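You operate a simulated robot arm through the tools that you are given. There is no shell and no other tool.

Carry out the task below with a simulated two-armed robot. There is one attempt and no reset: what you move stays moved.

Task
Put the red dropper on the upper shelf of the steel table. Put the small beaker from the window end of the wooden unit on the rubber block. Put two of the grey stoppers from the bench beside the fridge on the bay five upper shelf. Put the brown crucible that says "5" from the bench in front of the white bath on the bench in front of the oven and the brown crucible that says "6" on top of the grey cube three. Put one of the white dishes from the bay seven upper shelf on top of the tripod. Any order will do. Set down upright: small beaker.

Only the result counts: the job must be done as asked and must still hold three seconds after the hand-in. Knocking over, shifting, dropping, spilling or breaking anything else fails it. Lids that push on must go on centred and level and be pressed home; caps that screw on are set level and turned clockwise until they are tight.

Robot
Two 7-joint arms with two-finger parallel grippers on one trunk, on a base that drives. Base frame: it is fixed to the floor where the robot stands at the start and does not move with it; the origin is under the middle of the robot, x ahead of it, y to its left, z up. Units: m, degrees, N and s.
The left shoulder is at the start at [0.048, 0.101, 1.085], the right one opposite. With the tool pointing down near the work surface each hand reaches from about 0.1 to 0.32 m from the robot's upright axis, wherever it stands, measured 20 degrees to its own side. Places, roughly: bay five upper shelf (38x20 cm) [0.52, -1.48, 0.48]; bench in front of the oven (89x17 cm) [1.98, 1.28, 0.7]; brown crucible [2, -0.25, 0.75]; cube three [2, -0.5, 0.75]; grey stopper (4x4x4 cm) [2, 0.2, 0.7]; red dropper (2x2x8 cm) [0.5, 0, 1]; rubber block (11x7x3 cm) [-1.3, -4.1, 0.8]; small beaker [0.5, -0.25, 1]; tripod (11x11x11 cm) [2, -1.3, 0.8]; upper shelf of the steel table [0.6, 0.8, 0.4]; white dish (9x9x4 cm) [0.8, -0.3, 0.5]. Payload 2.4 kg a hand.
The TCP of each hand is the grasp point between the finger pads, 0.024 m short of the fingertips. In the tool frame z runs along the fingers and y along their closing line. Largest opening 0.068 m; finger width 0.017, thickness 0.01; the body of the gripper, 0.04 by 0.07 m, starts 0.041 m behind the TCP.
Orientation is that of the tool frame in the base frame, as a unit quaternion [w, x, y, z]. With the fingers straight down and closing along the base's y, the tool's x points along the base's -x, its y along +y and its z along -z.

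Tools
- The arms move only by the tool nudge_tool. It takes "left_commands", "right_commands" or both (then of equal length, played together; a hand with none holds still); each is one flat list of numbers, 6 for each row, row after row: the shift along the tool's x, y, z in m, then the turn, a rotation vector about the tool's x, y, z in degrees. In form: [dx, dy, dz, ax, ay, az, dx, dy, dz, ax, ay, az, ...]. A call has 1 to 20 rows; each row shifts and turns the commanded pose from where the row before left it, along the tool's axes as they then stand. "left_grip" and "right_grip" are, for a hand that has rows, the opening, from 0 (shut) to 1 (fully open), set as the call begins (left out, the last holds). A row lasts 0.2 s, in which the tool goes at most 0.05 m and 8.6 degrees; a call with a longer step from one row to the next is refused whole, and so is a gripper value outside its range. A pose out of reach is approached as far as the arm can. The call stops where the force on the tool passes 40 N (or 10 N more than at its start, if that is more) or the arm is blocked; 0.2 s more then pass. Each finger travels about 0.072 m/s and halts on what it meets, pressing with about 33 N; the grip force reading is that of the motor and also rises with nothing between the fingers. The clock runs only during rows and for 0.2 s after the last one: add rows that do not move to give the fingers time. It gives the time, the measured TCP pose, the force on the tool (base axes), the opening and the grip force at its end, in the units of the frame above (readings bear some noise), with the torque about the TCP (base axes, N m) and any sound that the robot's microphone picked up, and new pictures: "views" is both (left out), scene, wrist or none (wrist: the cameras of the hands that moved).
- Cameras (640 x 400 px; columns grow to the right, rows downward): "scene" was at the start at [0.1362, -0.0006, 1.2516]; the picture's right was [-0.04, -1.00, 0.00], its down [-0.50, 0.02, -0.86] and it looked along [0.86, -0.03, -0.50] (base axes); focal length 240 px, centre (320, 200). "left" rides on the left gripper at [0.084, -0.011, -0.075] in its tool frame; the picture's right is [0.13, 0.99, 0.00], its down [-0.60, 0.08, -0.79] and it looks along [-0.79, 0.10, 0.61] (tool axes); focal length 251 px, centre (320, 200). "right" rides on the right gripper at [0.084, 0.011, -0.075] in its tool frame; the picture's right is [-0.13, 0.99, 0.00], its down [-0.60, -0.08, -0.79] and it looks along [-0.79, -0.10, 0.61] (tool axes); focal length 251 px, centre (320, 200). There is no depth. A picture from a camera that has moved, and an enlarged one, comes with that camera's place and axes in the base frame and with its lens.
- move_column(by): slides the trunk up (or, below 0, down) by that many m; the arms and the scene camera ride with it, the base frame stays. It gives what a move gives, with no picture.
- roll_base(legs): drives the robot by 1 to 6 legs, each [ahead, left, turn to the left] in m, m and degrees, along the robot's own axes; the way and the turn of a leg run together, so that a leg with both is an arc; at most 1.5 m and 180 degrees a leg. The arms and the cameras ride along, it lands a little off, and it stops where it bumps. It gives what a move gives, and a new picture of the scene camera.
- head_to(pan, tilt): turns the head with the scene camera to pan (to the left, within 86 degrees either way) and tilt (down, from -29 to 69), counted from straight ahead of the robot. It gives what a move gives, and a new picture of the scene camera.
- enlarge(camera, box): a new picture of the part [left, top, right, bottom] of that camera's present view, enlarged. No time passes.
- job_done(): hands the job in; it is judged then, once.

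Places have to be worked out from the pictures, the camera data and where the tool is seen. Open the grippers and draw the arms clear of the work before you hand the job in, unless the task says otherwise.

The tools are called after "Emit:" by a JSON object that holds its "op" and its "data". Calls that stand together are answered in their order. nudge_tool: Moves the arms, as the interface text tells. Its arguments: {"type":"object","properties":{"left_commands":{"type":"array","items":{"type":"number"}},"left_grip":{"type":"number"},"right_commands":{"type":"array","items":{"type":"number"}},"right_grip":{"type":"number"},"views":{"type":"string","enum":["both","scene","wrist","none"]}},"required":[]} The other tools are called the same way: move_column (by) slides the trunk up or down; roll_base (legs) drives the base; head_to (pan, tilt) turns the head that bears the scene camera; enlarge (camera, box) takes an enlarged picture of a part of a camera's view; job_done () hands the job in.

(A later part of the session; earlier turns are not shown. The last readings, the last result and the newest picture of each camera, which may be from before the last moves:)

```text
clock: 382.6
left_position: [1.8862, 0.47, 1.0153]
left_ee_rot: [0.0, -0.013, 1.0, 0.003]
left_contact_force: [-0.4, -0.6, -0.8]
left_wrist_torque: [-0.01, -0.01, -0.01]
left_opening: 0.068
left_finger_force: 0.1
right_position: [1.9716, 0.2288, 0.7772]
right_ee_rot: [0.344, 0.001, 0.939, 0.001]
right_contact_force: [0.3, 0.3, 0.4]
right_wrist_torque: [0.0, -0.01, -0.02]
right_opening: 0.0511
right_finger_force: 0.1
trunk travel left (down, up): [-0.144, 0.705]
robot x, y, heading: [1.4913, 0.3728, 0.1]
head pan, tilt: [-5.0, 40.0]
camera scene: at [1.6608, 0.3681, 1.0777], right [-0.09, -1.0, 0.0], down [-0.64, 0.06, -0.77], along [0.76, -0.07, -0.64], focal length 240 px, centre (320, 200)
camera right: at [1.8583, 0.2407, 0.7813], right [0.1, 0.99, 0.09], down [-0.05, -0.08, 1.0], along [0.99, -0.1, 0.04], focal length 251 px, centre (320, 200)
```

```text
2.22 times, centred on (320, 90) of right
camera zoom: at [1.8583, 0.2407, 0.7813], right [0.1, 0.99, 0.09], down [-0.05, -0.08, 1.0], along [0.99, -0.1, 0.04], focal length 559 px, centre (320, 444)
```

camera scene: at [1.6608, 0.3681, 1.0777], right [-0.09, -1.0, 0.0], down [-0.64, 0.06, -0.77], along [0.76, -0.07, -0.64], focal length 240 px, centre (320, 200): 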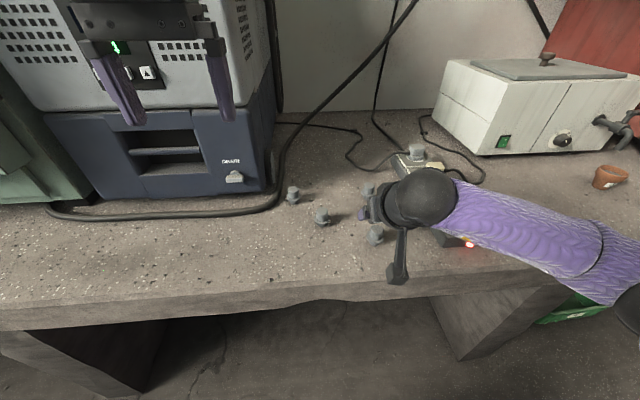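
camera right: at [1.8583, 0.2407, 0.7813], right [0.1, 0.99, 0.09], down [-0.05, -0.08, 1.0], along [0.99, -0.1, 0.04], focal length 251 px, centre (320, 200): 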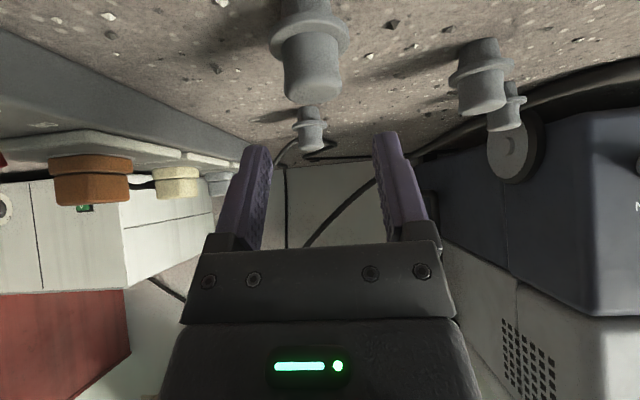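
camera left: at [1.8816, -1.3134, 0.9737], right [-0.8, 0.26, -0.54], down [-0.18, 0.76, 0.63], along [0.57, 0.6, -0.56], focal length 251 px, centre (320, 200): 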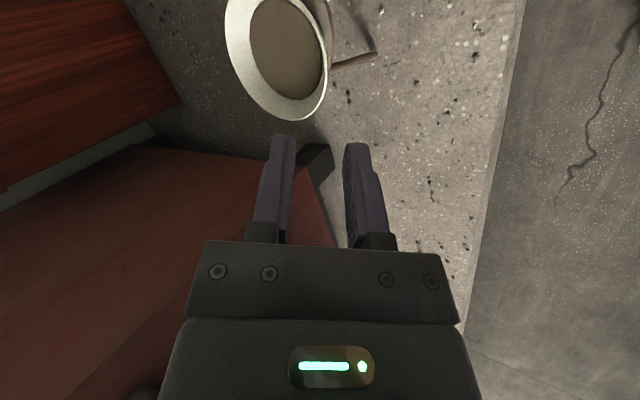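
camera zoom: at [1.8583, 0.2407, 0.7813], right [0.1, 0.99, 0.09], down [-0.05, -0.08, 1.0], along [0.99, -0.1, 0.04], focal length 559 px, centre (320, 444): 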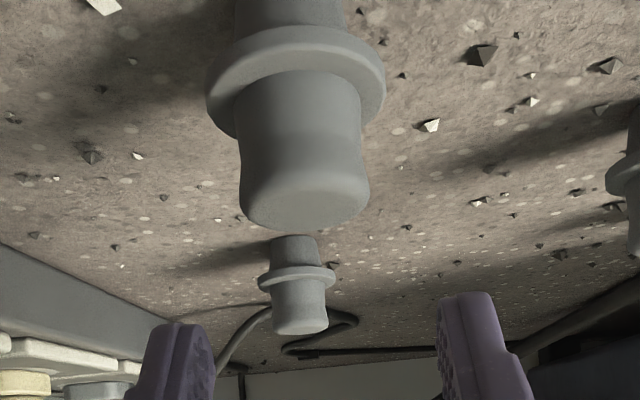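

Stopper top at z≈0.742, flange at ≈0.721. I shift back 8 mm so the fingertips centre on the knob, and lower to TCP z≈0.748.

Emit:
{"op": "nudge_tool", "data": {"right_commands": [0.0061, 0.001, -0.0051, 0, 0, 0, 0.0093, 0, 0.0111, 0, 0, 0, 0.0093, 0, 0.0111, 0, 0, 0, 0, 0, 0, 0, 0, 0], "views": "wrist"}}

Emit:
{"op": "enlarge", "data": {"camera": "right", "box": [220, 40, 420, 220]}}

```text
clock: 383.6
left_position: [1.8863, 0.4692, 1.0148]
left_ee_rot: [-0.001, -0.012, 1.0, 0.002]
left_contact_force: [-1.2, -0.2, -0.6]
left_wrist_torque: [0.02, 0.0, 0.03]
left_opening: 0.068
left_finger_force: 0.0
right_position: [1.9619, 0.2283, 0.7484]
right_ee_rot: [0.342, 0.001, 0.94, 0.0]
right_contact_force: [-0.4, -0.4, 0.1]
right_wrist_torque: [0.03, 0.02, 0.0]
right_opening: 0.0511
right_finger_force: 0.0
trunk travel left (down, up): [-0.144, 0.705]
robot x, y, heading: [1.4868, 0.37, 0.2]
head pan, tilt: [-5.0, 40.0]
camera right: at [1.8503, 0.241, 0.7507], right [0.1, 0.99, 0.09], down [-0.05, -0.08, 1.0], along [0.99, -0.1, 0.04], focal length 251 px, centre (320, 200)
```

right: 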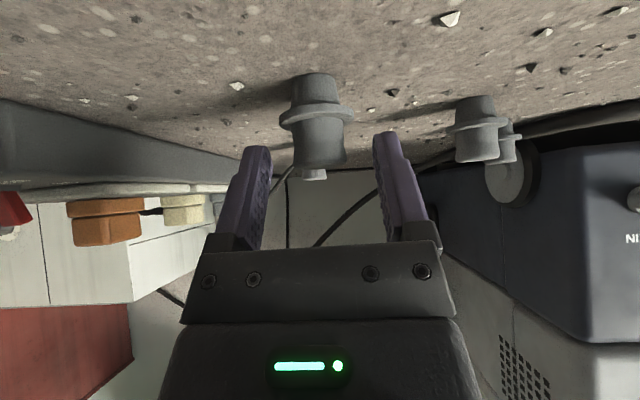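

```text
2.22 times, centred on (320, 130) of right
camera zoom: at [1.8503, 0.241, 0.7507], right [0.1, 0.99, 0.09], down [-0.05, -0.08, 1.0], along [0.99, -0.1, 0.04], focal length 559 px, centre (320, 356)
```

zoom: 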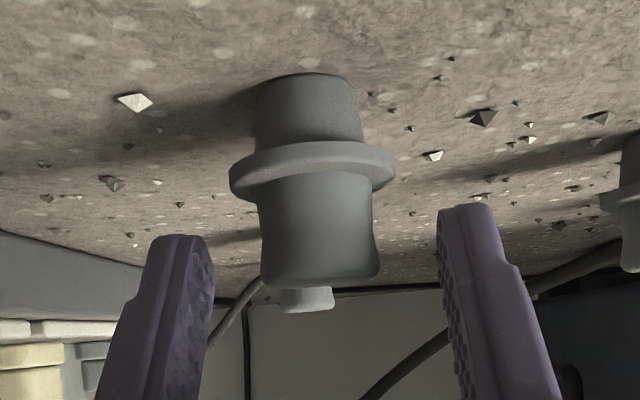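

The knob is centred between the fingertips, just above the flange. I lower 2 mm and close.

Emit:
{"op": "nudge_tool", "data": {"right_commands": [0.0013, 0, 0.0015, 0, 0, 0, 0, 0, 0, 0, 0, 0], "views": "none"}}

Emit:
{"op": "nudge_tool", "data": {"right_commands": [0, 0, 0, 0, 0, 0, 0, 0, 0, 0, 0, 0, 0, 0, 0, 0, 0, 0, 0, 0, 0, 0, 0, 0], "right_grip": 0.0, "views": "wrist"}}

```text
clock: 384.2
left_position: [1.8869, 0.4705, 1.0152]
left_ee_rot: [0.001, -0.012, 1.0, 0.002]
left_contact_force: [-0.1, -0.1, 0.2]
left_wrist_torque: [0.03, -0.03, 0.0]
left_opening: 0.0678
left_finger_force: 0.0
right_position: [1.9636, 0.2298, 0.7463]
right_ee_rot: [0.343, 0.001, 0.939, 0.001]
right_contact_force: [-0.2, 0.0, -1.4]
right_wrist_torque: [-0.02, -0.01, 0.01]
right_opening: 0.0511
right_finger_force: 0.1
trunk travel left (down, up): [-0.144, 0.705]
robot x, y, heading: [1.4917, 0.3715, -0.2]
head pan, tilt: [-5.0, 40.0]
```

```text
clock: 385.2
left_position: [1.887, 0.4692, 1.015]
left_ee_rot: [0.001, -0.012, 1.0, 0.003]
left_contact_force: [-0.5, 0.7, 0.6]
left_wrist_torque: [0.05, 0.02, -0.04]
left_opening: 0.0679
left_finger_force: 0.1
right_position: [1.9627, 0.2295, 0.7453]
right_ee_rot: [0.343, 0.001, 0.939, 0.001]
right_contact_force: [-0.8, 0.0, 0.1]
right_wrist_torque: [0.03, 0.01, -0.01]
right_opening: 0.0236
right_finger_force: 32.7
trunk travel left (down, up): [-0.144, 0.705]
robot x, y, heading: [1.4858, 0.3755, 0.1]
head pan, tilt: [-5.0, 40.0]
camera right: at [1.8506, 0.2411, 0.7491], right [0.1, 0.99, 0.09], down [-0.05, -0.08, 1.0], along [0.99, -0.1, 0.04], focal length 251 px, centre (320, 200)
```

right: 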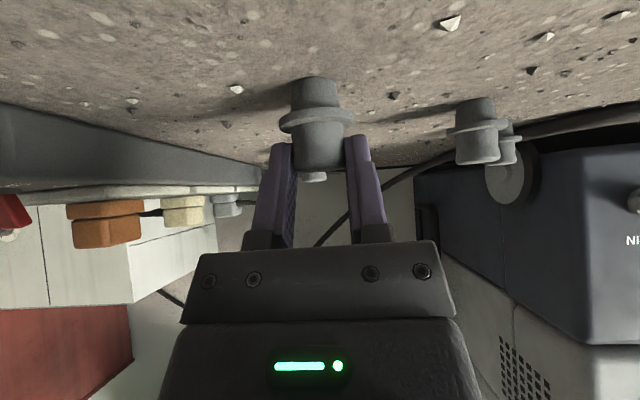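

Gripped at 0.0236 m, 33 N. I lift it straight up 0.12 m.

Emit:
{"op": "nudge_tool", "data": {"right_commands": [-0.0065, 0, -0.0076, 0, 0, 0, -0.0129, 0, -0.0153, 0, 0, 0, -0.0194, 0, -0.0229, 0, 0, 0, -0.0194, 0, -0.0229, 0, 0, 0, -0.0194, 0, -0.0229, 0, 0, 0, 0, 0, 0, 0, 0, 0], "views": "both"}}

```text
clock: 386.6
left_position: [1.8869, 0.4683, 1.0141]
left_ee_rot: [0.0, -0.012, 1.0, 0.002]
left_contact_force: [-0.5, 0.2, 0.7]
left_wrist_torque: [0.01, 0.02, -0.01]
left_opening: 0.0682
left_finger_force: 0.1
right_position: [1.9651, 0.2288, 0.8667]
right_ee_rot: [0.343, 0.001, 0.939, 0.001]
right_contact_force: [0.3, 0.7, -0.1]
right_wrist_torque: [0.03, 0.01, -0.03]
right_opening: 0.0232
right_finger_force: 33.4
trunk travel left (down, up): [-0.144, 0.705]
robot x, y, heading: [1.4883, 0.3714, -0.1]
head pan, tilt: [-5.0, 40.0]
camera scene: at [1.6608, 0.3681, 1.0777], right [-0.09, -1.0, 0.0], down [-0.64, 0.06, -0.77], along [0.76, -0.07, -0.64], focal length 240 px, centre (320, 200)
camera right: at [1.8514, 0.2408, 0.8697], right [0.1, 0.99, 0.09], down [-0.05, -0.08, 1.0], along [0.99, -0.1, 0.04], focal length 251 px, centre (320, 200)
```

scene: 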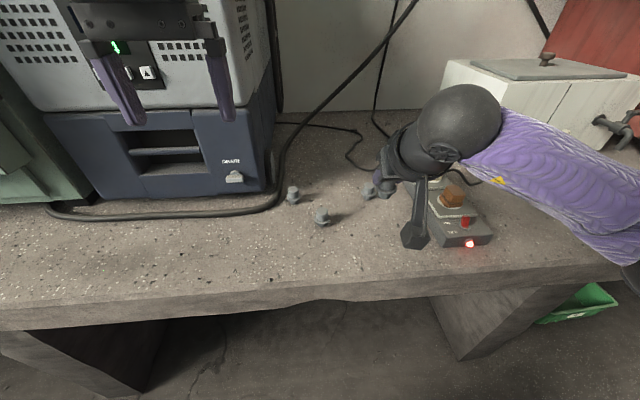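
right: 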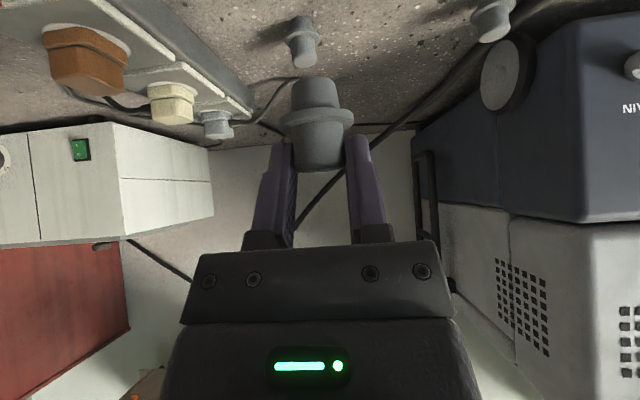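

The first stopper is in the right hand. I back off, set the left hand to the same 40° pitch, raise the right hand a little, and line up the left hand with the stopper at [2.028, 0.331].

Emit:
{"op": "roll_base", "data": {"legs": [[-0.17, -0.137, 0.1]]}}

Emit:
{"op": "nudge_tool", "data": {"left_commands": [-0.02, 0, 0.033, 0, -8, 0, -0.0152, 0, 0.0355, 0, -8, 0, -0.0101, 0, 0.0372, 0, -8, 0, -0.0049, 0, 0.0382, 0, -8, 0, 0.0005, 0, 0.0386, 0, -8, 0, 0, 0, 0, 0, 0, 0], "right_commands": [-0.0129, 0, -0.0153, 0, 0, 0, -0.0129, 0, -0.0153, 0, 0, 0, -0.0065, 0, -0.0076, 0, 0, 0, 0, 0, 0, 0, 0, 0, 0, 0, 0, 0, 0, 0, 0, 0, 0, 0, 0, 0], "left_grip": 0.75, "views": "both"}}

```text
clock: 388.2
left_position: [1.7175, 0.3348, 1.0139]
left_ee_rot: [0.0, -0.011, 1.0, 0.002]
left_contact_force: [-0.4, 0.2, 0.6]
left_wrist_torque: [0.0, -0.01, 0.02]
left_opening: 0.0677
left_finger_force: 0.1
right_position: [1.7942, 0.093, 0.8654]
right_ee_rot: [0.343, 0.001, 0.939, 0.0]
right_contact_force: [-0.5, -0.1, -0.8]
right_wrist_torque: [0.01, 0.03, -0.01]
right_opening: 0.023
right_finger_force: 32.3
trunk travel left (down, up): [-0.144, 0.705]
robot x, y, heading: [1.3229, 0.2373, 0.1]
head pan, tilt: [-5.0, 40.0]
camera scene: at [1.4917, 0.2332, 1.0777], right [-0.09, -1.0, 0.0], down [-0.64, 0.06, -0.77], along [0.76, -0.07, -0.64], focal length 240 px, centre (320, 200)
```

scene: 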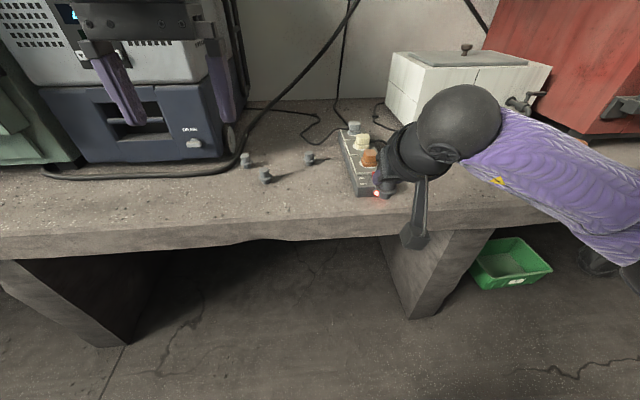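

```text
clock: 389.6
left_position: [1.8192, 0.3393, 0.8495]
left_ee_rot: [0.343, -0.01, 0.939, 0.005]
left_contact_force: [-0.7, 0.7, 0.3]
left_wrist_torque: [-0.02, -0.01, 0.02]
left_opening: 0.0511
left_finger_force: 0.1
right_position: [1.7954, 0.094, 0.9177]
right_ee_rot: [0.343, 0.001, 0.939, 0.001]
right_contact_force: [0.4, 0.4, 0.1]
right_wrist_torque: [-0.02, -0.02, 0.0]
right_opening: 0.0231
right_finger_force: 32.4
trunk travel left (down, up): [-0.144, 0.705]
robot x, y, heading: [1.3202, 0.2349, 0.3]
head pan, tilt: [-5.0, 40.0]
camera scene: at [1.4917, 0.2332, 1.0777], right [-0.09, -1.0, 0.0], down [-0.64, 0.06, -0.77], along [0.76, -0.07, -0.64], focal length 240 px, centre (320, 200)
camera right: at [1.6819, 0.106, 0.9205], right [0.1, 0.99, 0.09], down [-0.05, -0.08, 1.0], along [0.99, -0.1, 0.04], focal length 251 px, centre (320, 200)
camera left: at [1.707, 0.3255, 0.8516], right [-0.12, 0.99, -0.08], down [-0.05, 0.07, 1.0], along [0.99, 0.13, 0.04], focal length 251 px, centre (320, 200)
```

scene: 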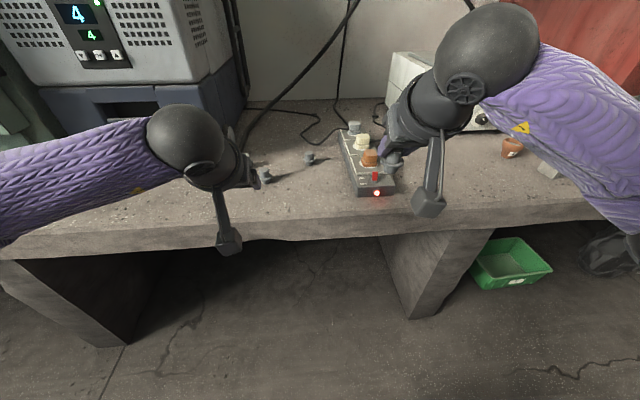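
right: 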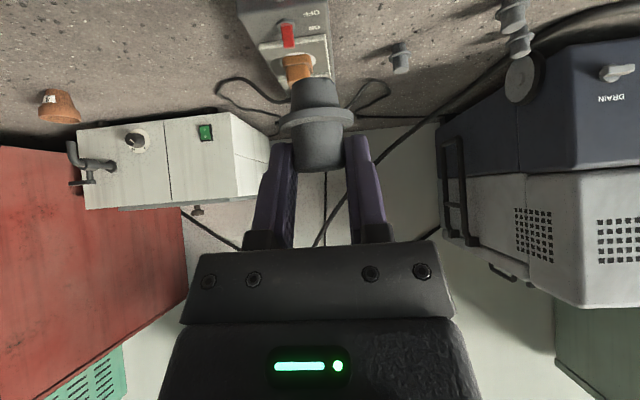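
left: 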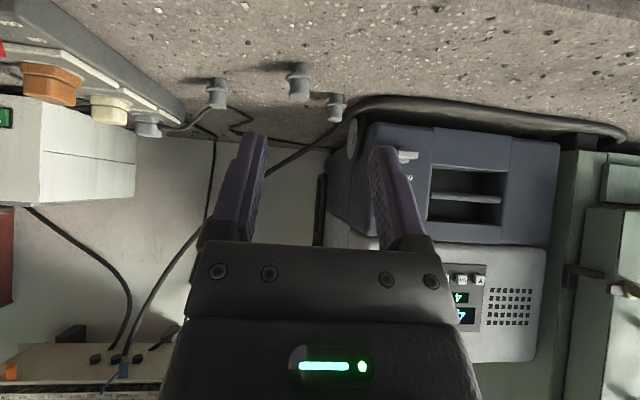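

The second stopper checks at [2.022, 0.3315]. I drive 0.196 m ahead.

Emit:
{"op": "roll_base", "data": {"legs": [[0.196, -0.006, 0]]}}

Emit:
{"op": "enlarge", "data": {"camera": "left", "box": [0, 0, 640, 400]}}

Emit:
{"op": "enlarge", "data": {"camera": "scene", "box": [180, 140, 380, 280]}}

```text
clock: 391.2
left_position: [2.0146, 0.3325, 0.8487]
left_ee_rot: [0.342, -0.011, 0.94, 0.007]
left_contact_force: [0.2, -0.1, 0.1]
left_wrist_torque: [-0.02, -0.02, 0.0]
left_opening: 0.0511
left_finger_force: 0.0
right_position: [1.9897, 0.0888, 0.9169]
right_ee_rot: [0.343, 0.001, 0.939, 0.001]
right_contact_force: [-0.2, 0.1, -0.4]
right_wrist_torque: [0.02, 0.02, -0.02]
right_opening: 0.0231
right_finger_force: 32.5
trunk travel left (down, up): [-0.144, 0.705]
robot x, y, heading: [1.518, 0.2309, -0.1]
head pan, tilt: [-5.0, 40.0]
camera scene: at [1.6867, 0.2275, 1.0777], right [-0.09, -1.0, 0.0], down [-0.64, 0.06, -0.77], along [0.76, -0.07, -0.64], focal length 240 px, centre (320, 200)
```

scene: 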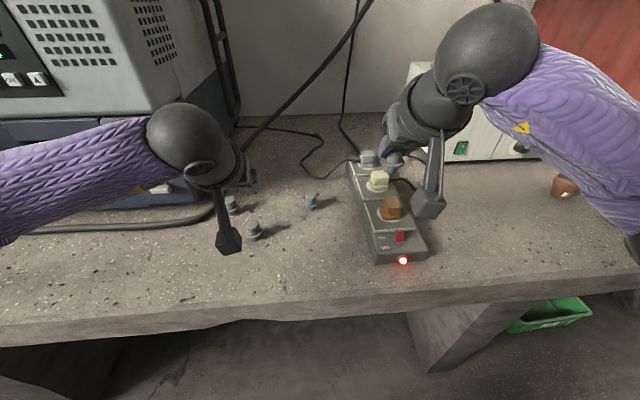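

```text
1.00 times, centred on (320, 200) of left (not enlarged: the box is as wide or as high as the picture)
camera zoom: at [1.9019, 0.3198, 0.8521], right [-0.12, 0.99, -0.08], down [-0.05, 0.07, 1.0], along [0.99, 0.13, 0.04], focal length 251 px, centre (320, 200)
```

zoom: 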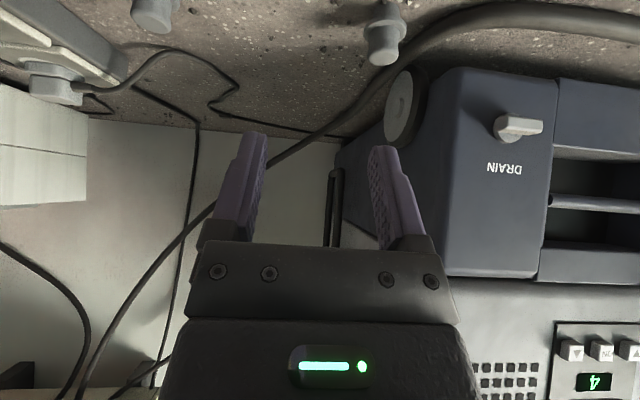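

```text
2.86 times, centred on (280, 210) of scene
camera zoom: at [1.6867, 0.2275, 1.0777], right [-0.09, -1.0, 0.0], down [-0.64, 0.06, -0.77], along [0.76, -0.07, -0.64], focal length 686 px, centre (434, 171)
```

zoom: 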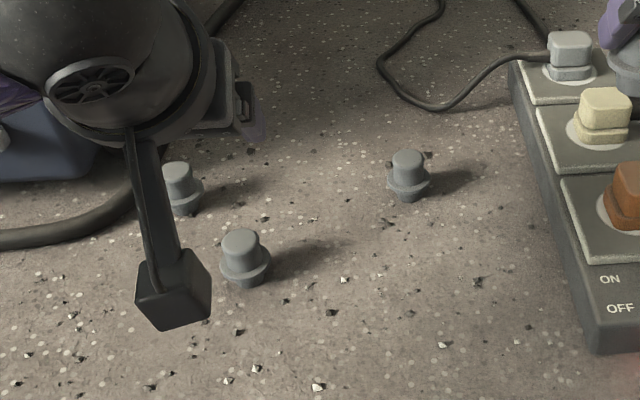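

I lower the left hand to z≈0.778 and check the alignment.

Emit:
{"op": "nudge_tool", "data": {"left_commands": [0, -0.002, 0, 0, 0, 0, 0.0153, 0, 0.0181, 0, 0, 0, 0.0153, 0, 0.0181, 0, 0, 0, 0.0153, 0, 0.0181, 0, 0, 0, 0, 0, 0, 0, 0, 0], "views": "both"}}

Emit:
{"op": "enlarge", "data": {"camera": "left", "box": [220, 0, 420, 180]}}

```text
clock: 392.4
left_position: [2.0149, 0.3303, 0.7772]
left_ee_rot: [0.342, -0.01, 0.94, 0.006]
left_contact_force: [0.1, 0.8, 0.1]
left_wrist_torque: [0.02, -0.01, -0.01]
left_opening: 0.051
left_finger_force: 0.0
right_position: [1.9887, 0.0883, 0.9175]
right_ee_rot: [0.343, 0.001, 0.939, 0.001]
right_contact_force: [0.3, 0.1, 0.3]
right_wrist_torque: [0.0, -0.02, 0.01]
right_opening: 0.023
right_finger_force: 31.9
trunk travel left (down, up): [-0.144, 0.705]
robot x, y, heading: [1.5143, 0.2326, 0.1]
head pan, tilt: [-5.0, 40.0]
camera scene: at [1.6868, 0.2275, 1.0777], right [-0.09, -1.0, 0.0], down [-0.64, 0.06, -0.77], along [0.76, -0.07, -0.64], focal length 240 px, centre (320, 200)
camera left: at [1.9025, 0.3173, 0.7796], right [-0.12, 0.99, -0.08], down [-0.05, 0.07, 1.0], along [0.99, 0.13, 0.04], focal length 251 px, centre (320, 200)
```

scene: 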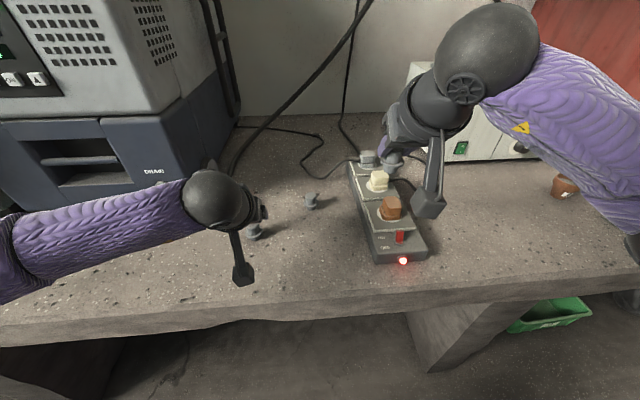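
left: 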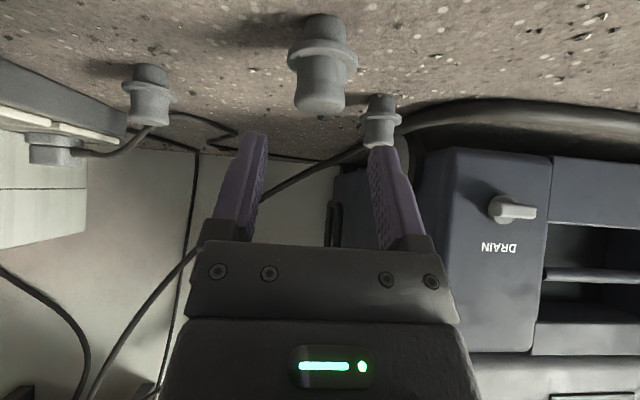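

```text
2.22 times, centred on (320, 90) of left
camera zoom: at [1.9025, 0.3173, 0.7796], right [-0.12, 0.99, -0.08], down [-0.05, 0.07, 1.0], along [0.99, 0.13, 0.04], focal length 559 px, centre (320, 444)
```

zoom: 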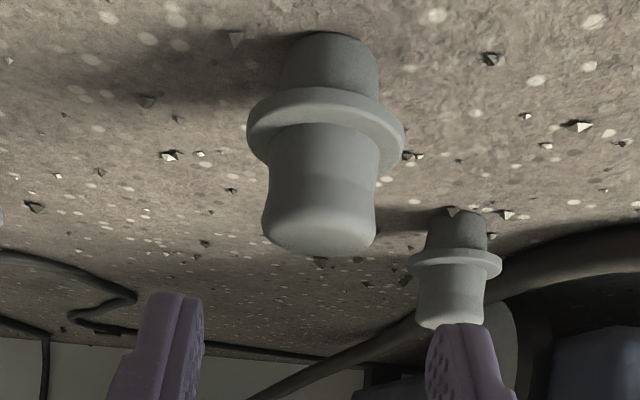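

The stopper is a few mm further in and 1.5 mm to -y. I trim and lower to TCP z≈0.7465.

Emit:
{"op": "nudge_tool", "data": {"left_commands": [-0.0031, -0.0015, 0.0026, 0, 0, 0, 0.0066, 0, 0.0079, 0, 0, 0, 0.0066, 0, 0.0079, 0, 0, 0, 0.0066, 0, 0.0079, 0, 0, 0, 0, 0, 0, 0, 0, 0], "views": "wrist"}}

Emit:
{"op": "enlarge", "data": {"camera": "left", "box": [220, 40, 420, 220]}}

```text
clock: 393.6
left_position: [2.0186, 0.3297, 0.7461]
left_ee_rot: [0.342, -0.011, 0.94, 0.007]
left_contact_force: [-0.1, 0.3, 0.2]
left_wrist_torque: [0.01, -0.01, -0.01]
left_opening: 0.0509
left_finger_force: 0.1
right_position: [1.9889, 0.0891, 0.9175]
right_ee_rot: [0.343, 0.0, 0.939, 0.002]
right_contact_force: [-0.2, -0.3, -0.1]
right_wrist_torque: [-0.04, 0.01, 0.01]
right_opening: 0.0232
right_finger_force: 33.1
trunk travel left (down, up): [-0.144, 0.705]
robot x, y, heading: [1.5164, 0.2318, 0.1]
head pan, tilt: [-5.0, 40.0]
camera left: at [1.9059, 0.3164, 0.7497], right [-0.12, 0.99, -0.08], down [-0.05, 0.07, 1.0], along [0.99, 0.13, 0.04], focal length 251 px, centre (320, 200)
```

left: 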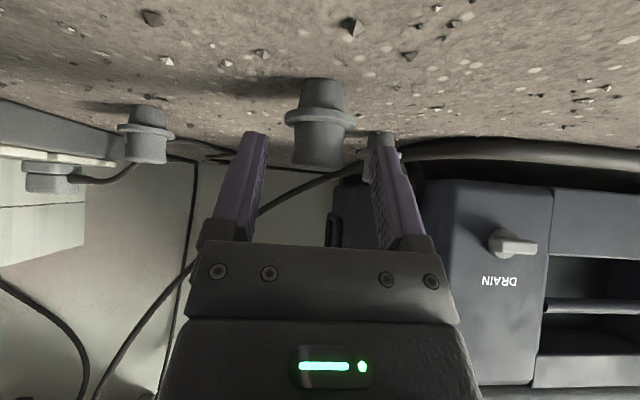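

```text
2.22 times, centred on (320, 130) of left
camera zoom: at [1.9059, 0.3164, 0.7497], right [-0.12, 0.99, -0.08], down [-0.05, 0.07, 1.0], along [0.99, 0.13, 0.04], focal length 559 px, centre (320, 356)
```

zoom: 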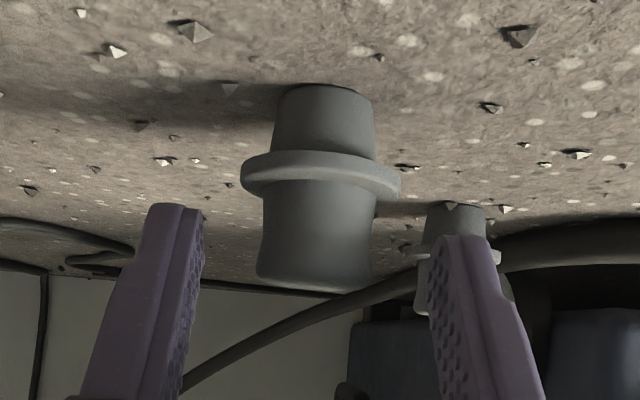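

The knob is between the fingertips, clear of the flange and of the stopper behind. I close the left gripper.

Emit:
{"op": "nudge_tool", "data": {"left_commands": [0, 0, 0, 0, 0, 0, 0, 0, 0, 0, 0, 0, 0, 0, 0, 0, 0, 0, 0, 0, 0, 0, 0, 0], "left_grip": 0.0, "views": "wrist"}}

Emit:
{"op": "nudge_tool", "data": {"left_commands": [-0.0065, 0, -0.0076, 0, 0, 0, -0.0129, 0, -0.0153, 0, 0, 0, -0.0194, 0, -0.0229, 0, 0, 0, -0.0194, 0, -0.0229, 0, 0, 0, -0.0194, 0, -0.0229, 0, 0, 0, 0, 0, 0, 0, 0, 0], "views": "both"}}

```text
clock: 394.6
left_position: [2.0175, 0.3299, 0.7467]
left_ee_rot: [0.342, -0.01, 0.94, 0.006]
left_contact_force: [0.1, 0.3, 0.1]
left_wrist_torque: [0.01, 0.04, -0.01]
left_opening: 0.0225
left_finger_force: 33.4
right_position: [1.9903, 0.0876, 0.9168]
right_ee_rot: [0.342, 0.001, 0.94, 0.001]
right_contact_force: [0.7, -0.1, -0.8]
right_wrist_torque: [-0.02, 0.0, -0.01]
right_opening: 0.0233
right_finger_force: 33.2
trunk travel left (down, up): [-0.144, 0.705]
robot x, y, heading: [1.5151, 0.2303, 0.2]
head pan, tilt: [-5.0, 40.0]
camera left: at [1.906, 0.3164, 0.7499], right [-0.12, 0.99, -0.08], down [-0.05, 0.07, 1.0], along [0.99, 0.13, 0.04], focal length 251 px, centre (320, 200)
```

left: 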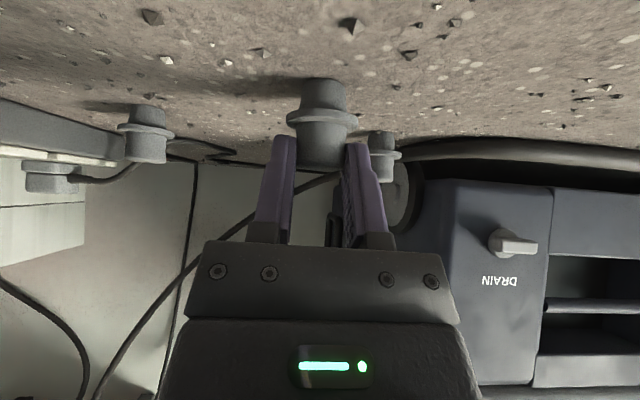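

```text
clock: 396.0
left_position: [2.0191, 0.3313, 0.868]
left_ee_rot: [0.342, -0.011, 0.94, 0.007]
left_contact_force: [-0.5, -0.2, 0.4]
left_wrist_torque: [-0.02, 0.01, 0.02]
left_opening: 0.0226
left_finger_force: 32.4
right_position: [1.9893, 0.0875, 0.9161]
right_ee_rot: [0.343, 0.0, 0.939, 0.001]
right_contact_force: [-0.4, -0.1, -0.1]
right_wrist_torque: [0.02, 0.03, 0.01]
right_opening: 0.0228
right_finger_force: 32.8
trunk travel left (down, up): [-0.144, 0.705]
robot x, y, heading: [1.5168, 0.2339, 0.0]
head pan, tilt: [-5.0, 40.0]
camera scene: at [1.6867, 0.2274, 1.0777], right [-0.09, -1.0, 0.0], down [-0.64, 0.06, -0.77], along [0.76, -0.07, -0.64], focal length 240 px, centre (320, 200)
camera left: at [1.9061, 0.3171, 0.8713], right [-0.12, 0.99, -0.08], down [-0.05, 0.07, 1.0], along [0.99, 0.13, 0.04], focal length 251 px, centre (320, 200)
```

scene: 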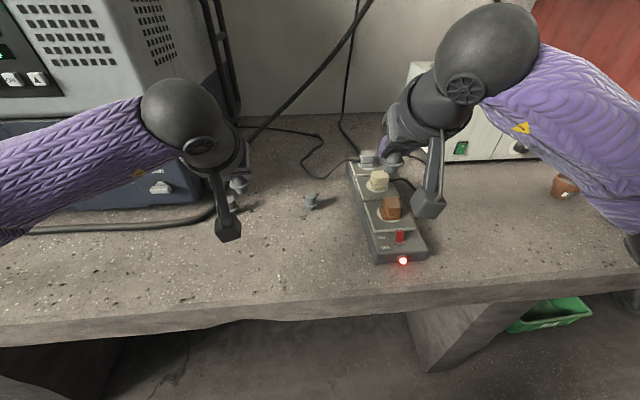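
left: 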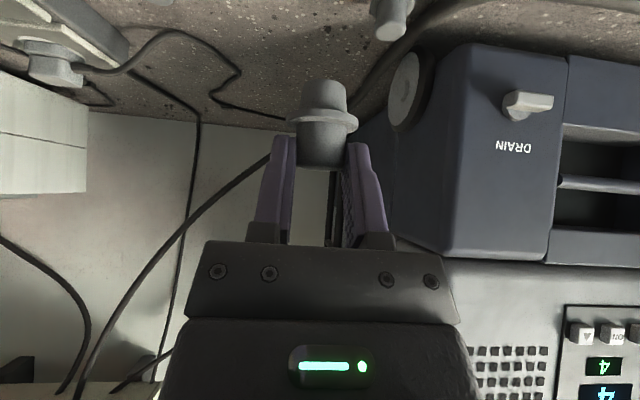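

Both stoppers are held. I leave the aisle by the window end without turning: back off, strafe left to y≈1.65, then reverse past the steel table.

Emit:
{"op": "roll_base", "data": {"legs": [[-0.17, 0, 0], [0, 1.42, 0]]}}

Emit:
{"op": "roll_base", "data": {"legs": [[-0.8, 0, 0], [-0.85, 0, 0]]}}

```text
clock: 404.1
left_position: [1.858, 1.745, 0.8677]
left_ee_rot: [0.342, -0.003, 0.94, 0.004]
left_contact_force: [1.1, -0.5, -0.7]
left_wrist_torque: [0.01, 0.0, -0.02]
left_opening: 0.0228
left_finger_force: 33.2
right_position: [1.8232, 1.502, 0.9169]
right_ee_rot: [0.344, 0.008, 0.939, -0.001]
right_contact_force: [-0.4, -1.1, 0.5]
right_wrist_torque: [0.0, 0.01, -0.01]
right_opening: 0.023
right_finger_force: 32.9
trunk travel left (down, up): [-0.144, 0.705]
robot x, y, heading: [1.3529, 1.6498, -1.0]
head pan, tilt: [-5.0, 40.0]
camera scene: at [1.5239, 1.6456, 1.0777], right [-0.1, -0.99, 0.0], down [-0.64, 0.07, -0.77], along [0.76, -0.08, -0.64], focal length 240 px, centre (320, 200)
```

scene: 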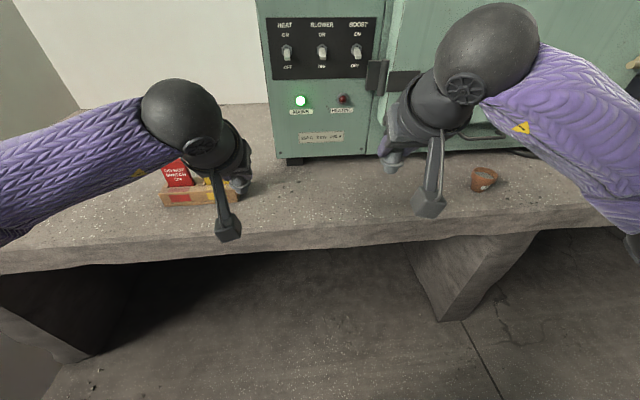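

```text
clock: 412.6
left_position: [0.2055, 1.7522, 0.8678]
left_ee_rot: [0.341, -0.013, 0.94, 0.007]
left_contact_force: [0.1, -0.3, -0.1]
left_wrist_torque: [0.0, -0.01, 0.03]
left_opening: 0.0228
left_finger_force: 32.8
right_position: [0.1774, 1.5104, 0.9169]
right_ee_rot: [0.343, -0.002, 0.939, 0.002]
right_contact_force: [0.1, 0.9, -0.3]
right_wrist_torque: [0.04, 0.0, 0.03]
right_opening: 0.0229
right_finger_force: 32.7
trunk travel left (down, up): [-0.144, 0.705]
robot x, y, heading: [-0.2941, 1.6478, 0.2]
head pan, tilt: [-5.0, 40.0]
camera scene: at [-0.126, 1.6476, 1.0777], right [-0.08, -1.0, 0.0], down [-0.64, 0.05, -0.77], along [0.76, -0.06, -0.64], focal length 240 px, centre (320, 200)
```

scene: 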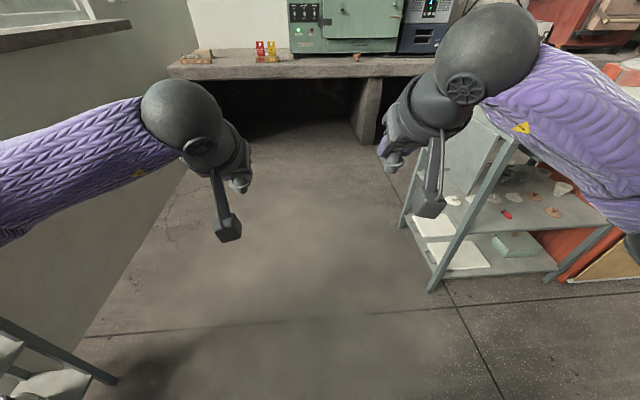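

The way is clear. I strafe right along the lane in front of the steel table and wooden unit to y≈-1.3.

Emit:
{"op": "roll_base", "data": {"legs": [[0, -1.5, 0], [0, -1.45, 0.0]]}}

Emit:
{"op": "head_to", "data": {"pan": -10, "tilt": 30}}

```text
clock: 426.9
left_position: [0.2664, -1.2108, 0.8679]
left_ee_rot: [0.342, -0.022, 0.939, 0.011]
left_contact_force: [-0.3, -0.3, -1.0]
left_wrist_torque: [0.01, 0.02, 0.0]
left_opening: 0.0228
left_finger_force: 33.5
right_position: [0.2426, -1.4536, 0.9179]
right_ee_rot: [0.343, -0.011, 0.939, 0.006]
right_contact_force: [0.0, -0.7, -0.2]
right_wrist_torque: [0.0, 0.0, -0.02]
right_opening: 0.0226
right_finger_force: 32.9
trunk travel left (down, up): [-0.144, 0.705]
robot x, y, heading: [-0.2352, -1.3209, 1.5]
head pan, tilt: [-5.0, 40.0]
camera scene: at [-0.0631, -1.322, 1.0777], right [-0.06, -1.0, 0.0], down [-0.64, 0.04, -0.77], along [0.76, -0.05, -0.64], focal length 240 px, centre (320, 200)
```

scene: 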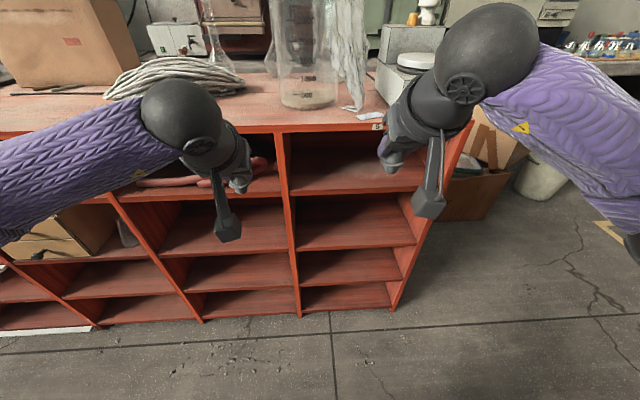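

```text
clock: 427.6
left_position: [0.2659, -1.21, 0.8678]
left_ee_rot: [0.342, -0.023, 0.939, 0.011]
left_contact_force: [0.0, 1.4, -0.6]
left_wrist_torque: [0.01, 0.02, 0.02]
left_opening: 0.0228
left_finger_force: 32.7
right_position: [0.2434, -1.4545, 0.9164]
right_ee_rot: [0.342, -0.012, 0.939, 0.006]
right_contact_force: [-0.2, 0.3, 0.1]
right_wrist_torque: [0.03, 0.02, -0.04]
right_opening: 0.023
right_finger_force: 33.4
trunk travel left (down, up): [-0.144, 0.705]
robot x, y, heading: [-0.2321, -1.323, 1.3]
head pan, tilt: [-10.0, 30.0]
camera scene: at [-0.0585, -1.3302, 1.093], right [-0.15, -0.99, 0.0], down [-0.5, 0.07, -0.87], along [0.86, -0.13, -0.5], focal length 240 px, centre (320, 200)
```

scene: 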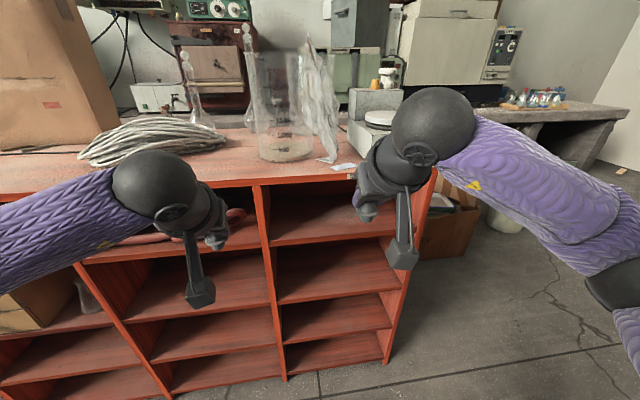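

Bay 5 is labelled; its shelf at z≈0.47–0.48 matches the given upper-shelf position (y -1.28 to -1.65). I straighten, shift to y≈-1.47, bring both hands inward to equal height and lower them in front of the bay.

Emit:
{"op": "roll_base", "data": {"legs": [[0, -0.145, -1.4]]}}

Emit:
{"op": "nudge_tool", "data": {"left_commands": [0.0214, -0.0067, 0.0255, 0, 0, 0, 0.0214, -0.0067, 0.0255, 0, 0, 0, 0.0214, -0.0067, 0.0255, 0, 0, 0, 0.0214, -0.0067, 0.0255, 0, 0, 0, 0.0214, -0.0067, 0.0255, 0, 0, 0, 0.0214, -0.0067, 0.0255, 0, 0, 0], "right_commands": [0.0268, 0.0067, 0.0319, 0, 0, 0, 0.0268, 0.0067, 0.0319, 0, 0, 0, 0.0268, 0.0067, 0.0319, 0, 0, 0, 0.0268, 0.0067, 0.0319, 0, 0, 0, 0.0268, 0.0067, 0.0319, 0, 0, 0, 0.0268, 0.0067, 0.0319, 0, 0, 0], "views": "both"}}

```text
clock: 429.0
left_position: [0.2706, -1.3655, 0.8686]
left_ee_rot: [0.343, -0.011, 0.939, 0.006]
left_contact_force: [-0.1, -0.4, -0.3]
left_wrist_torque: [0.03, -0.04, 0.01]
left_opening: 0.0226
left_finger_force: 33.0
right_position: [0.2416, -1.6086, 0.9159]
right_ee_rot: [0.343, 0.0, 0.939, 0.002]
right_contact_force: [0.0, -0.1, 0.1]
right_wrist_torque: [0.01, -0.05, -0.01]
right_opening: 0.0229
right_finger_force: 33.3
trunk travel left (down, up): [-0.144, 0.705]
robot x, y, heading: [-0.2323, -1.4658, 0.3]
head pan, tilt: [-10.0, 30.0]
camera scene: at [-0.0568, -1.4774, 1.093], right [-0.17, -0.98, 0.0], down [-0.49, 0.09, -0.87], along [0.85, -0.15, -0.5], focal length 240 px, centre (320, 200)
```

scene: 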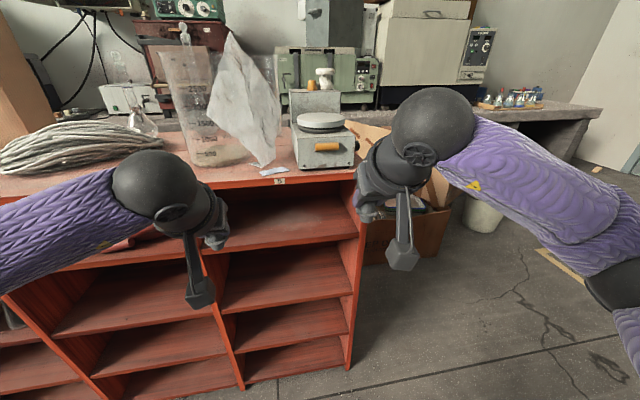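

```text
clock: 430.4
left_position: [0.2721, -1.4071, 0.6683]
left_ee_rot: [0.342, -0.011, 0.94, 0.006]
left_contact_force: [-0.7, 0.5, -0.1]
left_wrist_torque: [0.02, 0.0, -0.01]
left_opening: 0.0228
left_finger_force: 33.3
right_position: [0.2423, -1.5686, 0.6664]
right_ee_rot: [0.343, 0.001, 0.939, 0.0]
right_contact_force: [0.1, -0.5, 0.6]
right_wrist_torque: [-0.02, 0.02, -0.03]
right_opening: 0.0227
right_finger_force: 33.7
trunk travel left (down, up): [-0.144, 0.705]
robot x, y, heading: [-0.2297, -1.4657, 0.1]
head pan, tilt: [-10.0, 30.0]
camera scene: at [-0.0569, -1.4774, 1.0931], right [-0.17, -0.98, 0.0], down [-0.49, 0.09, -0.87], along [0.85, -0.15, -0.5], focal length 240 px, centre (320, 200)
camera right: at [0.1299, -1.5559, 0.6692], right [0.1, 0.99, 0.09], down [-0.05, -0.08, 1.0], along [0.99, -0.1, 0.04], focal length 251 px, centre (320, 200)
camera left: at [0.1594, -1.4203, 0.6714], right [-0.12, 0.99, -0.08], down [-0.05, 0.07, 1.0], along [0.99, 0.13, 0.04], focal length 251 px, centre (320, 200)
```

scene: 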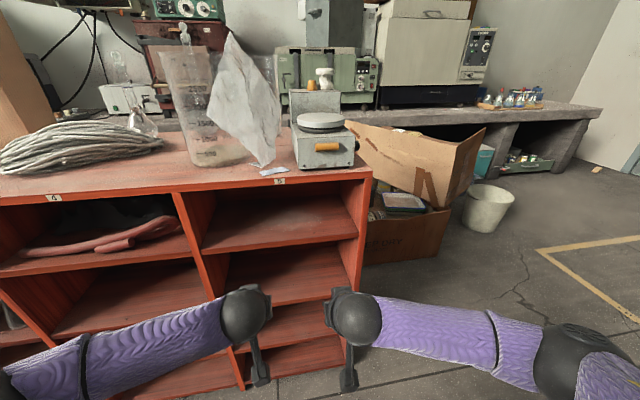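
right: 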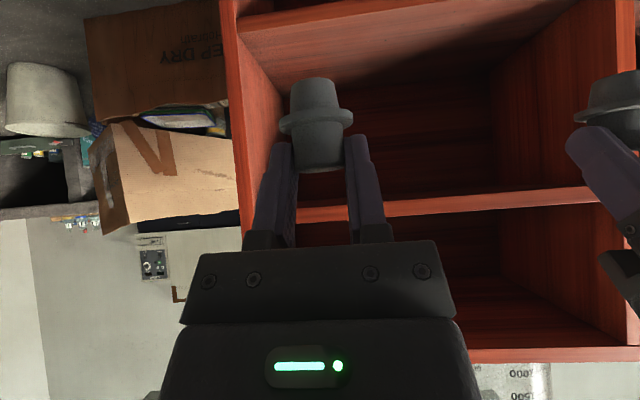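
left: 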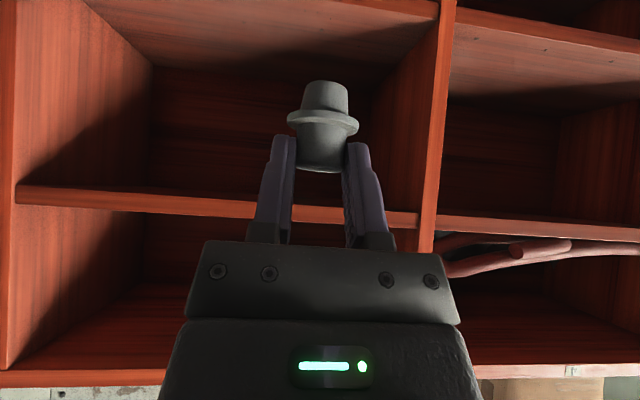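

Both stoppers hang in front of the bay at z≈0.67. I lower the trunk 0.12 m and check the pose holds.

Emit:
{"op": "move_column", "data": {"by": -0.06}}

Emit:
{"op": "move_column", "data": {"by": -0.06}}

Emit:
{"op": "head_to", "data": {"pan": 0, "tilt": 35}}

```text
clock: 431.4
left_position: [0.2713, -1.4047, 0.6081]
left_ee_rot: [0.342, -0.01, 0.94, 0.006]
left_contact_force: [0.3, -0.3, -0.2]
left_wrist_torque: [0.0, 0.02, 0.02]
left_opening: 0.0229
left_finger_force: 33.1
right_position: [0.2426, -1.5665, 0.6067]
right_ee_rot: [0.343, 0.002, 0.939, 0.001]
right_contact_force: [-0.1, -0.5, -0.1]
right_wrist_torque: [0.01, 0.0, -0.05]
right_opening: 0.023
right_finger_force: 33.2
trunk travel left (down, up): [-0.084, 0.765]
robot x, y, heading: [-0.2321, -1.4658, 0.3]
head pan, tilt: [-10.0, 30.0]
```

```text
clock: 432.4
left_position: [0.2714, -1.4052, 0.5481]
left_ee_rot: [0.342, -0.011, 0.94, 0.006]
left_contact_force: [0.3, 1.0, -0.4]
left_wrist_torque: [-0.03, 0.01, 0.02]
left_opening: 0.0226
left_finger_force: 32.8
right_position: [0.2421, -1.5691, 0.5471]
right_ee_rot: [0.342, 0.001, 0.94, 0.002]
right_contact_force: [0.0, 0.9, 0.1]
right_wrist_torque: [0.03, -0.01, 0.0]
right_opening: 0.0228
right_finger_force: 33.4
trunk travel left (down, up): [-0.024, 0.825]
robot x, y, heading: [-0.231, -1.4669, -0.2]
head pan, tilt: [-10.0, 30.0]
```

```text
clock: 433.1
left_position: [0.272, -1.405, 0.5474]
left_ee_rot: [0.341, -0.011, 0.94, 0.007]
left_contact_force: [-0.5, 0.4, -0.2]
left_wrist_torque: [-0.03, -0.03, 0.0]
left_opening: 0.0227
left_finger_force: 33.1
right_position: [0.242, -1.5674, 0.5463]
right_ee_rot: [0.343, 0.001, 0.939, 0.001]
right_contact_force: [-0.3, -0.5, -0.4]
right_wrist_torque: [0.06, -0.01, 0.02]
right_opening: 0.0227
right_finger_force: 33.2
trunk travel left (down, up): [-0.024, 0.825]
robot x, y, heading: [-0.23, -1.4656, 0.1]
head pan, tilt: [0.0, 35.0]
camera scene: at [-0.0165, -1.4617, 0.9605], right [0.0, -1.0, 0.0], down [-0.57, 0.0, -0.82], along [0.82, 0.0, -0.57], focal length 240 px, centre (320, 200)
```

scene: 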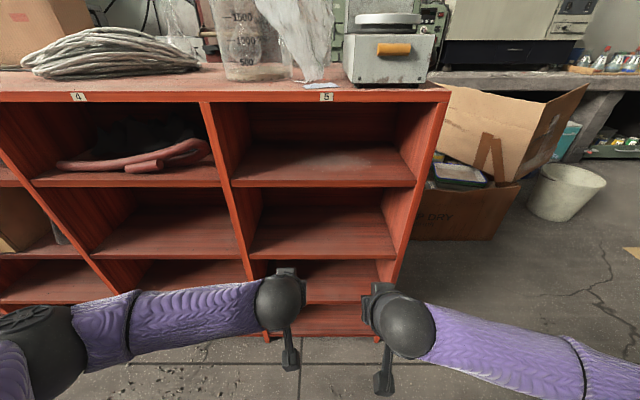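

The hands hold level at z≈0.547, stoppers about 2.5 cm above the shelf level. I drive 0.215 m ahead so both enter the compartment.

Emit:
{"op": "roll_base", "data": {"legs": [[0.12, 0, 0], [0.095, 0, 0]]}}

Emit:
{"op": "enlarge", "data": {"camera": "left", "box": [0, 0, 640, 400]}}

Emit:
{"op": "enlarge", "data": {"camera": "right", "box": [0, 0, 640, 400]}}

```text
clock: 435.1
left_position: [0.4872, -1.4047, 0.548]
left_ee_rot: [0.342, -0.011, 0.94, 0.005]
left_contact_force: [0.3, -0.4, -0.9]
left_wrist_torque: [0.0, 0.05, -0.01]
left_opening: 0.0227
left_finger_force: 33.0
right_position: [0.4568, -1.5655, 0.5469]
right_ee_rot: [0.343, 0.0, 0.939, 0.001]
right_contact_force: [0.1, 0.4, 0.1]
right_wrist_torque: [0.01, 0.01, 0.01]
right_opening: 0.0227
right_finger_force: 33.2
trunk travel left (down, up): [-0.024, 0.825]
robot x, y, heading: [-0.0144, -1.4639, -0.1]
head pan, tilt: [0.0, 35.0]
camera scene: at [0.1988, -1.4606, 0.9605], right [0.0, -1.0, 0.0], down [-0.57, 0.0, -0.82], along [0.82, 0.0, -0.57], focal length 240 px, centre (320, 200)
```

scene: 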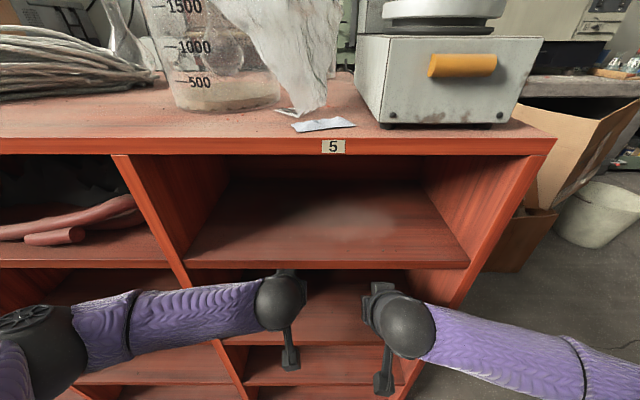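

```text
1.00 times, centred on (320, 200) of left (not enlarged: the box is as wide or as high as the picture)
camera zoom: at [0.3743, -1.4172, 0.551], right [-0.13, 0.99, -0.08], down [-0.05, 0.07, 1.0], along [0.99, 0.13, 0.04], focal length 251 px, centre (320, 200)
```

zoom: 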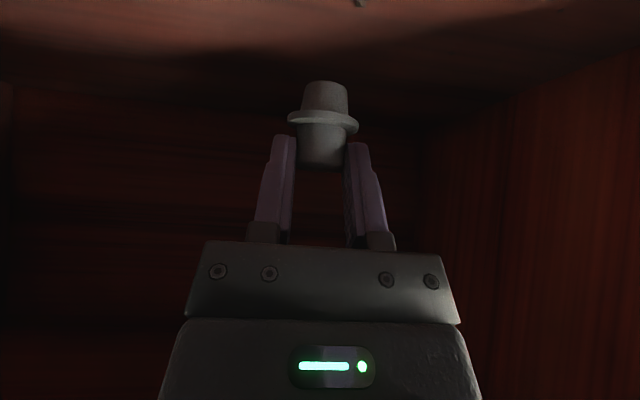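

```text
1.00 times, centred on (320, 200) of right (not enlarged: the box is as wide or as high as the picture)
camera zoom: at [0.345, -1.5541, 0.5505], right [0.1, 0.99, 0.09], down [-0.05, -0.08, 1.0], along [0.99, -0.1, 0.04], focal length 251 px, centre (320, 200)
```

zoom: 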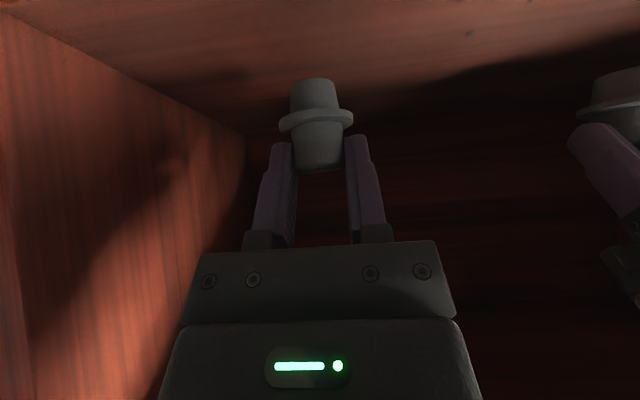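

Both stoppers are inside the upper-shelf compartment. I lower both hands 0.015 m, then go in small steps.

Emit:
{"op": "nudge_tool", "data": {"left_commands": [0.0048, 0, 0.0057, 0, 0, 0, 0.0048, 0, 0.0057, 0, 0, 0, 0, 0, 0, 0, 0, 0], "right_commands": [0.0048, 0, 0.0057, 0, 0, 0, 0.0048, 0, 0.0057, 0, 0, 0, 0, 0, 0, 0, 0, 0], "views": "wrist"}}

```text
clock: 435.9
left_position: [0.4868, -1.4038, 0.5335]
left_ee_rot: [0.341, -0.011, 0.94, 0.007]
left_contact_force: [0.2, -0.3, -0.8]
left_wrist_torque: [0.03, -0.01, 0.02]
left_opening: 0.0229
left_finger_force: 33.5
right_position: [0.4569, -1.5653, 0.5317]
right_ee_rot: [0.342, 0.0, 0.94, 0.002]
right_contact_force: [0.5, 0.9, 0.1]
right_wrist_torque: [0.02, 0.01, -0.04]
right_opening: 0.0225
right_finger_force: 33.1
trunk travel left (down, up): [-0.024, 0.825]
robot x, y, heading: [-0.0171, -1.4627, 0.3]
head pan, tilt: [0.0, 35.0]
camera right: at [0.3451, -1.5537, 0.5354], right [0.1, 0.99, 0.09], down [-0.05, -0.08, 1.0], along [0.99, -0.1, 0.04], focal length 251 px, centre (320, 200)
camera left: at [0.375, -1.417, 0.536], right [-0.13, 0.99, -0.08], down [-0.05, 0.07, 1.0], along [0.99, 0.13, 0.04], focal length 251 px, centre (320, 200)
```

right: 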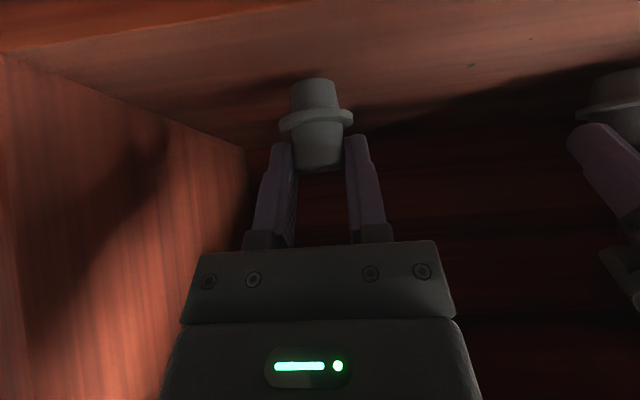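
left: 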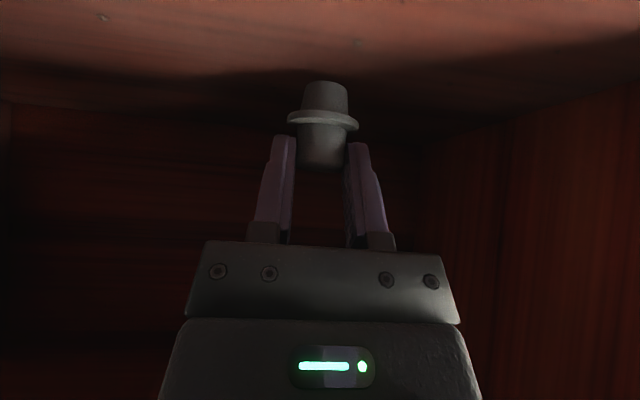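

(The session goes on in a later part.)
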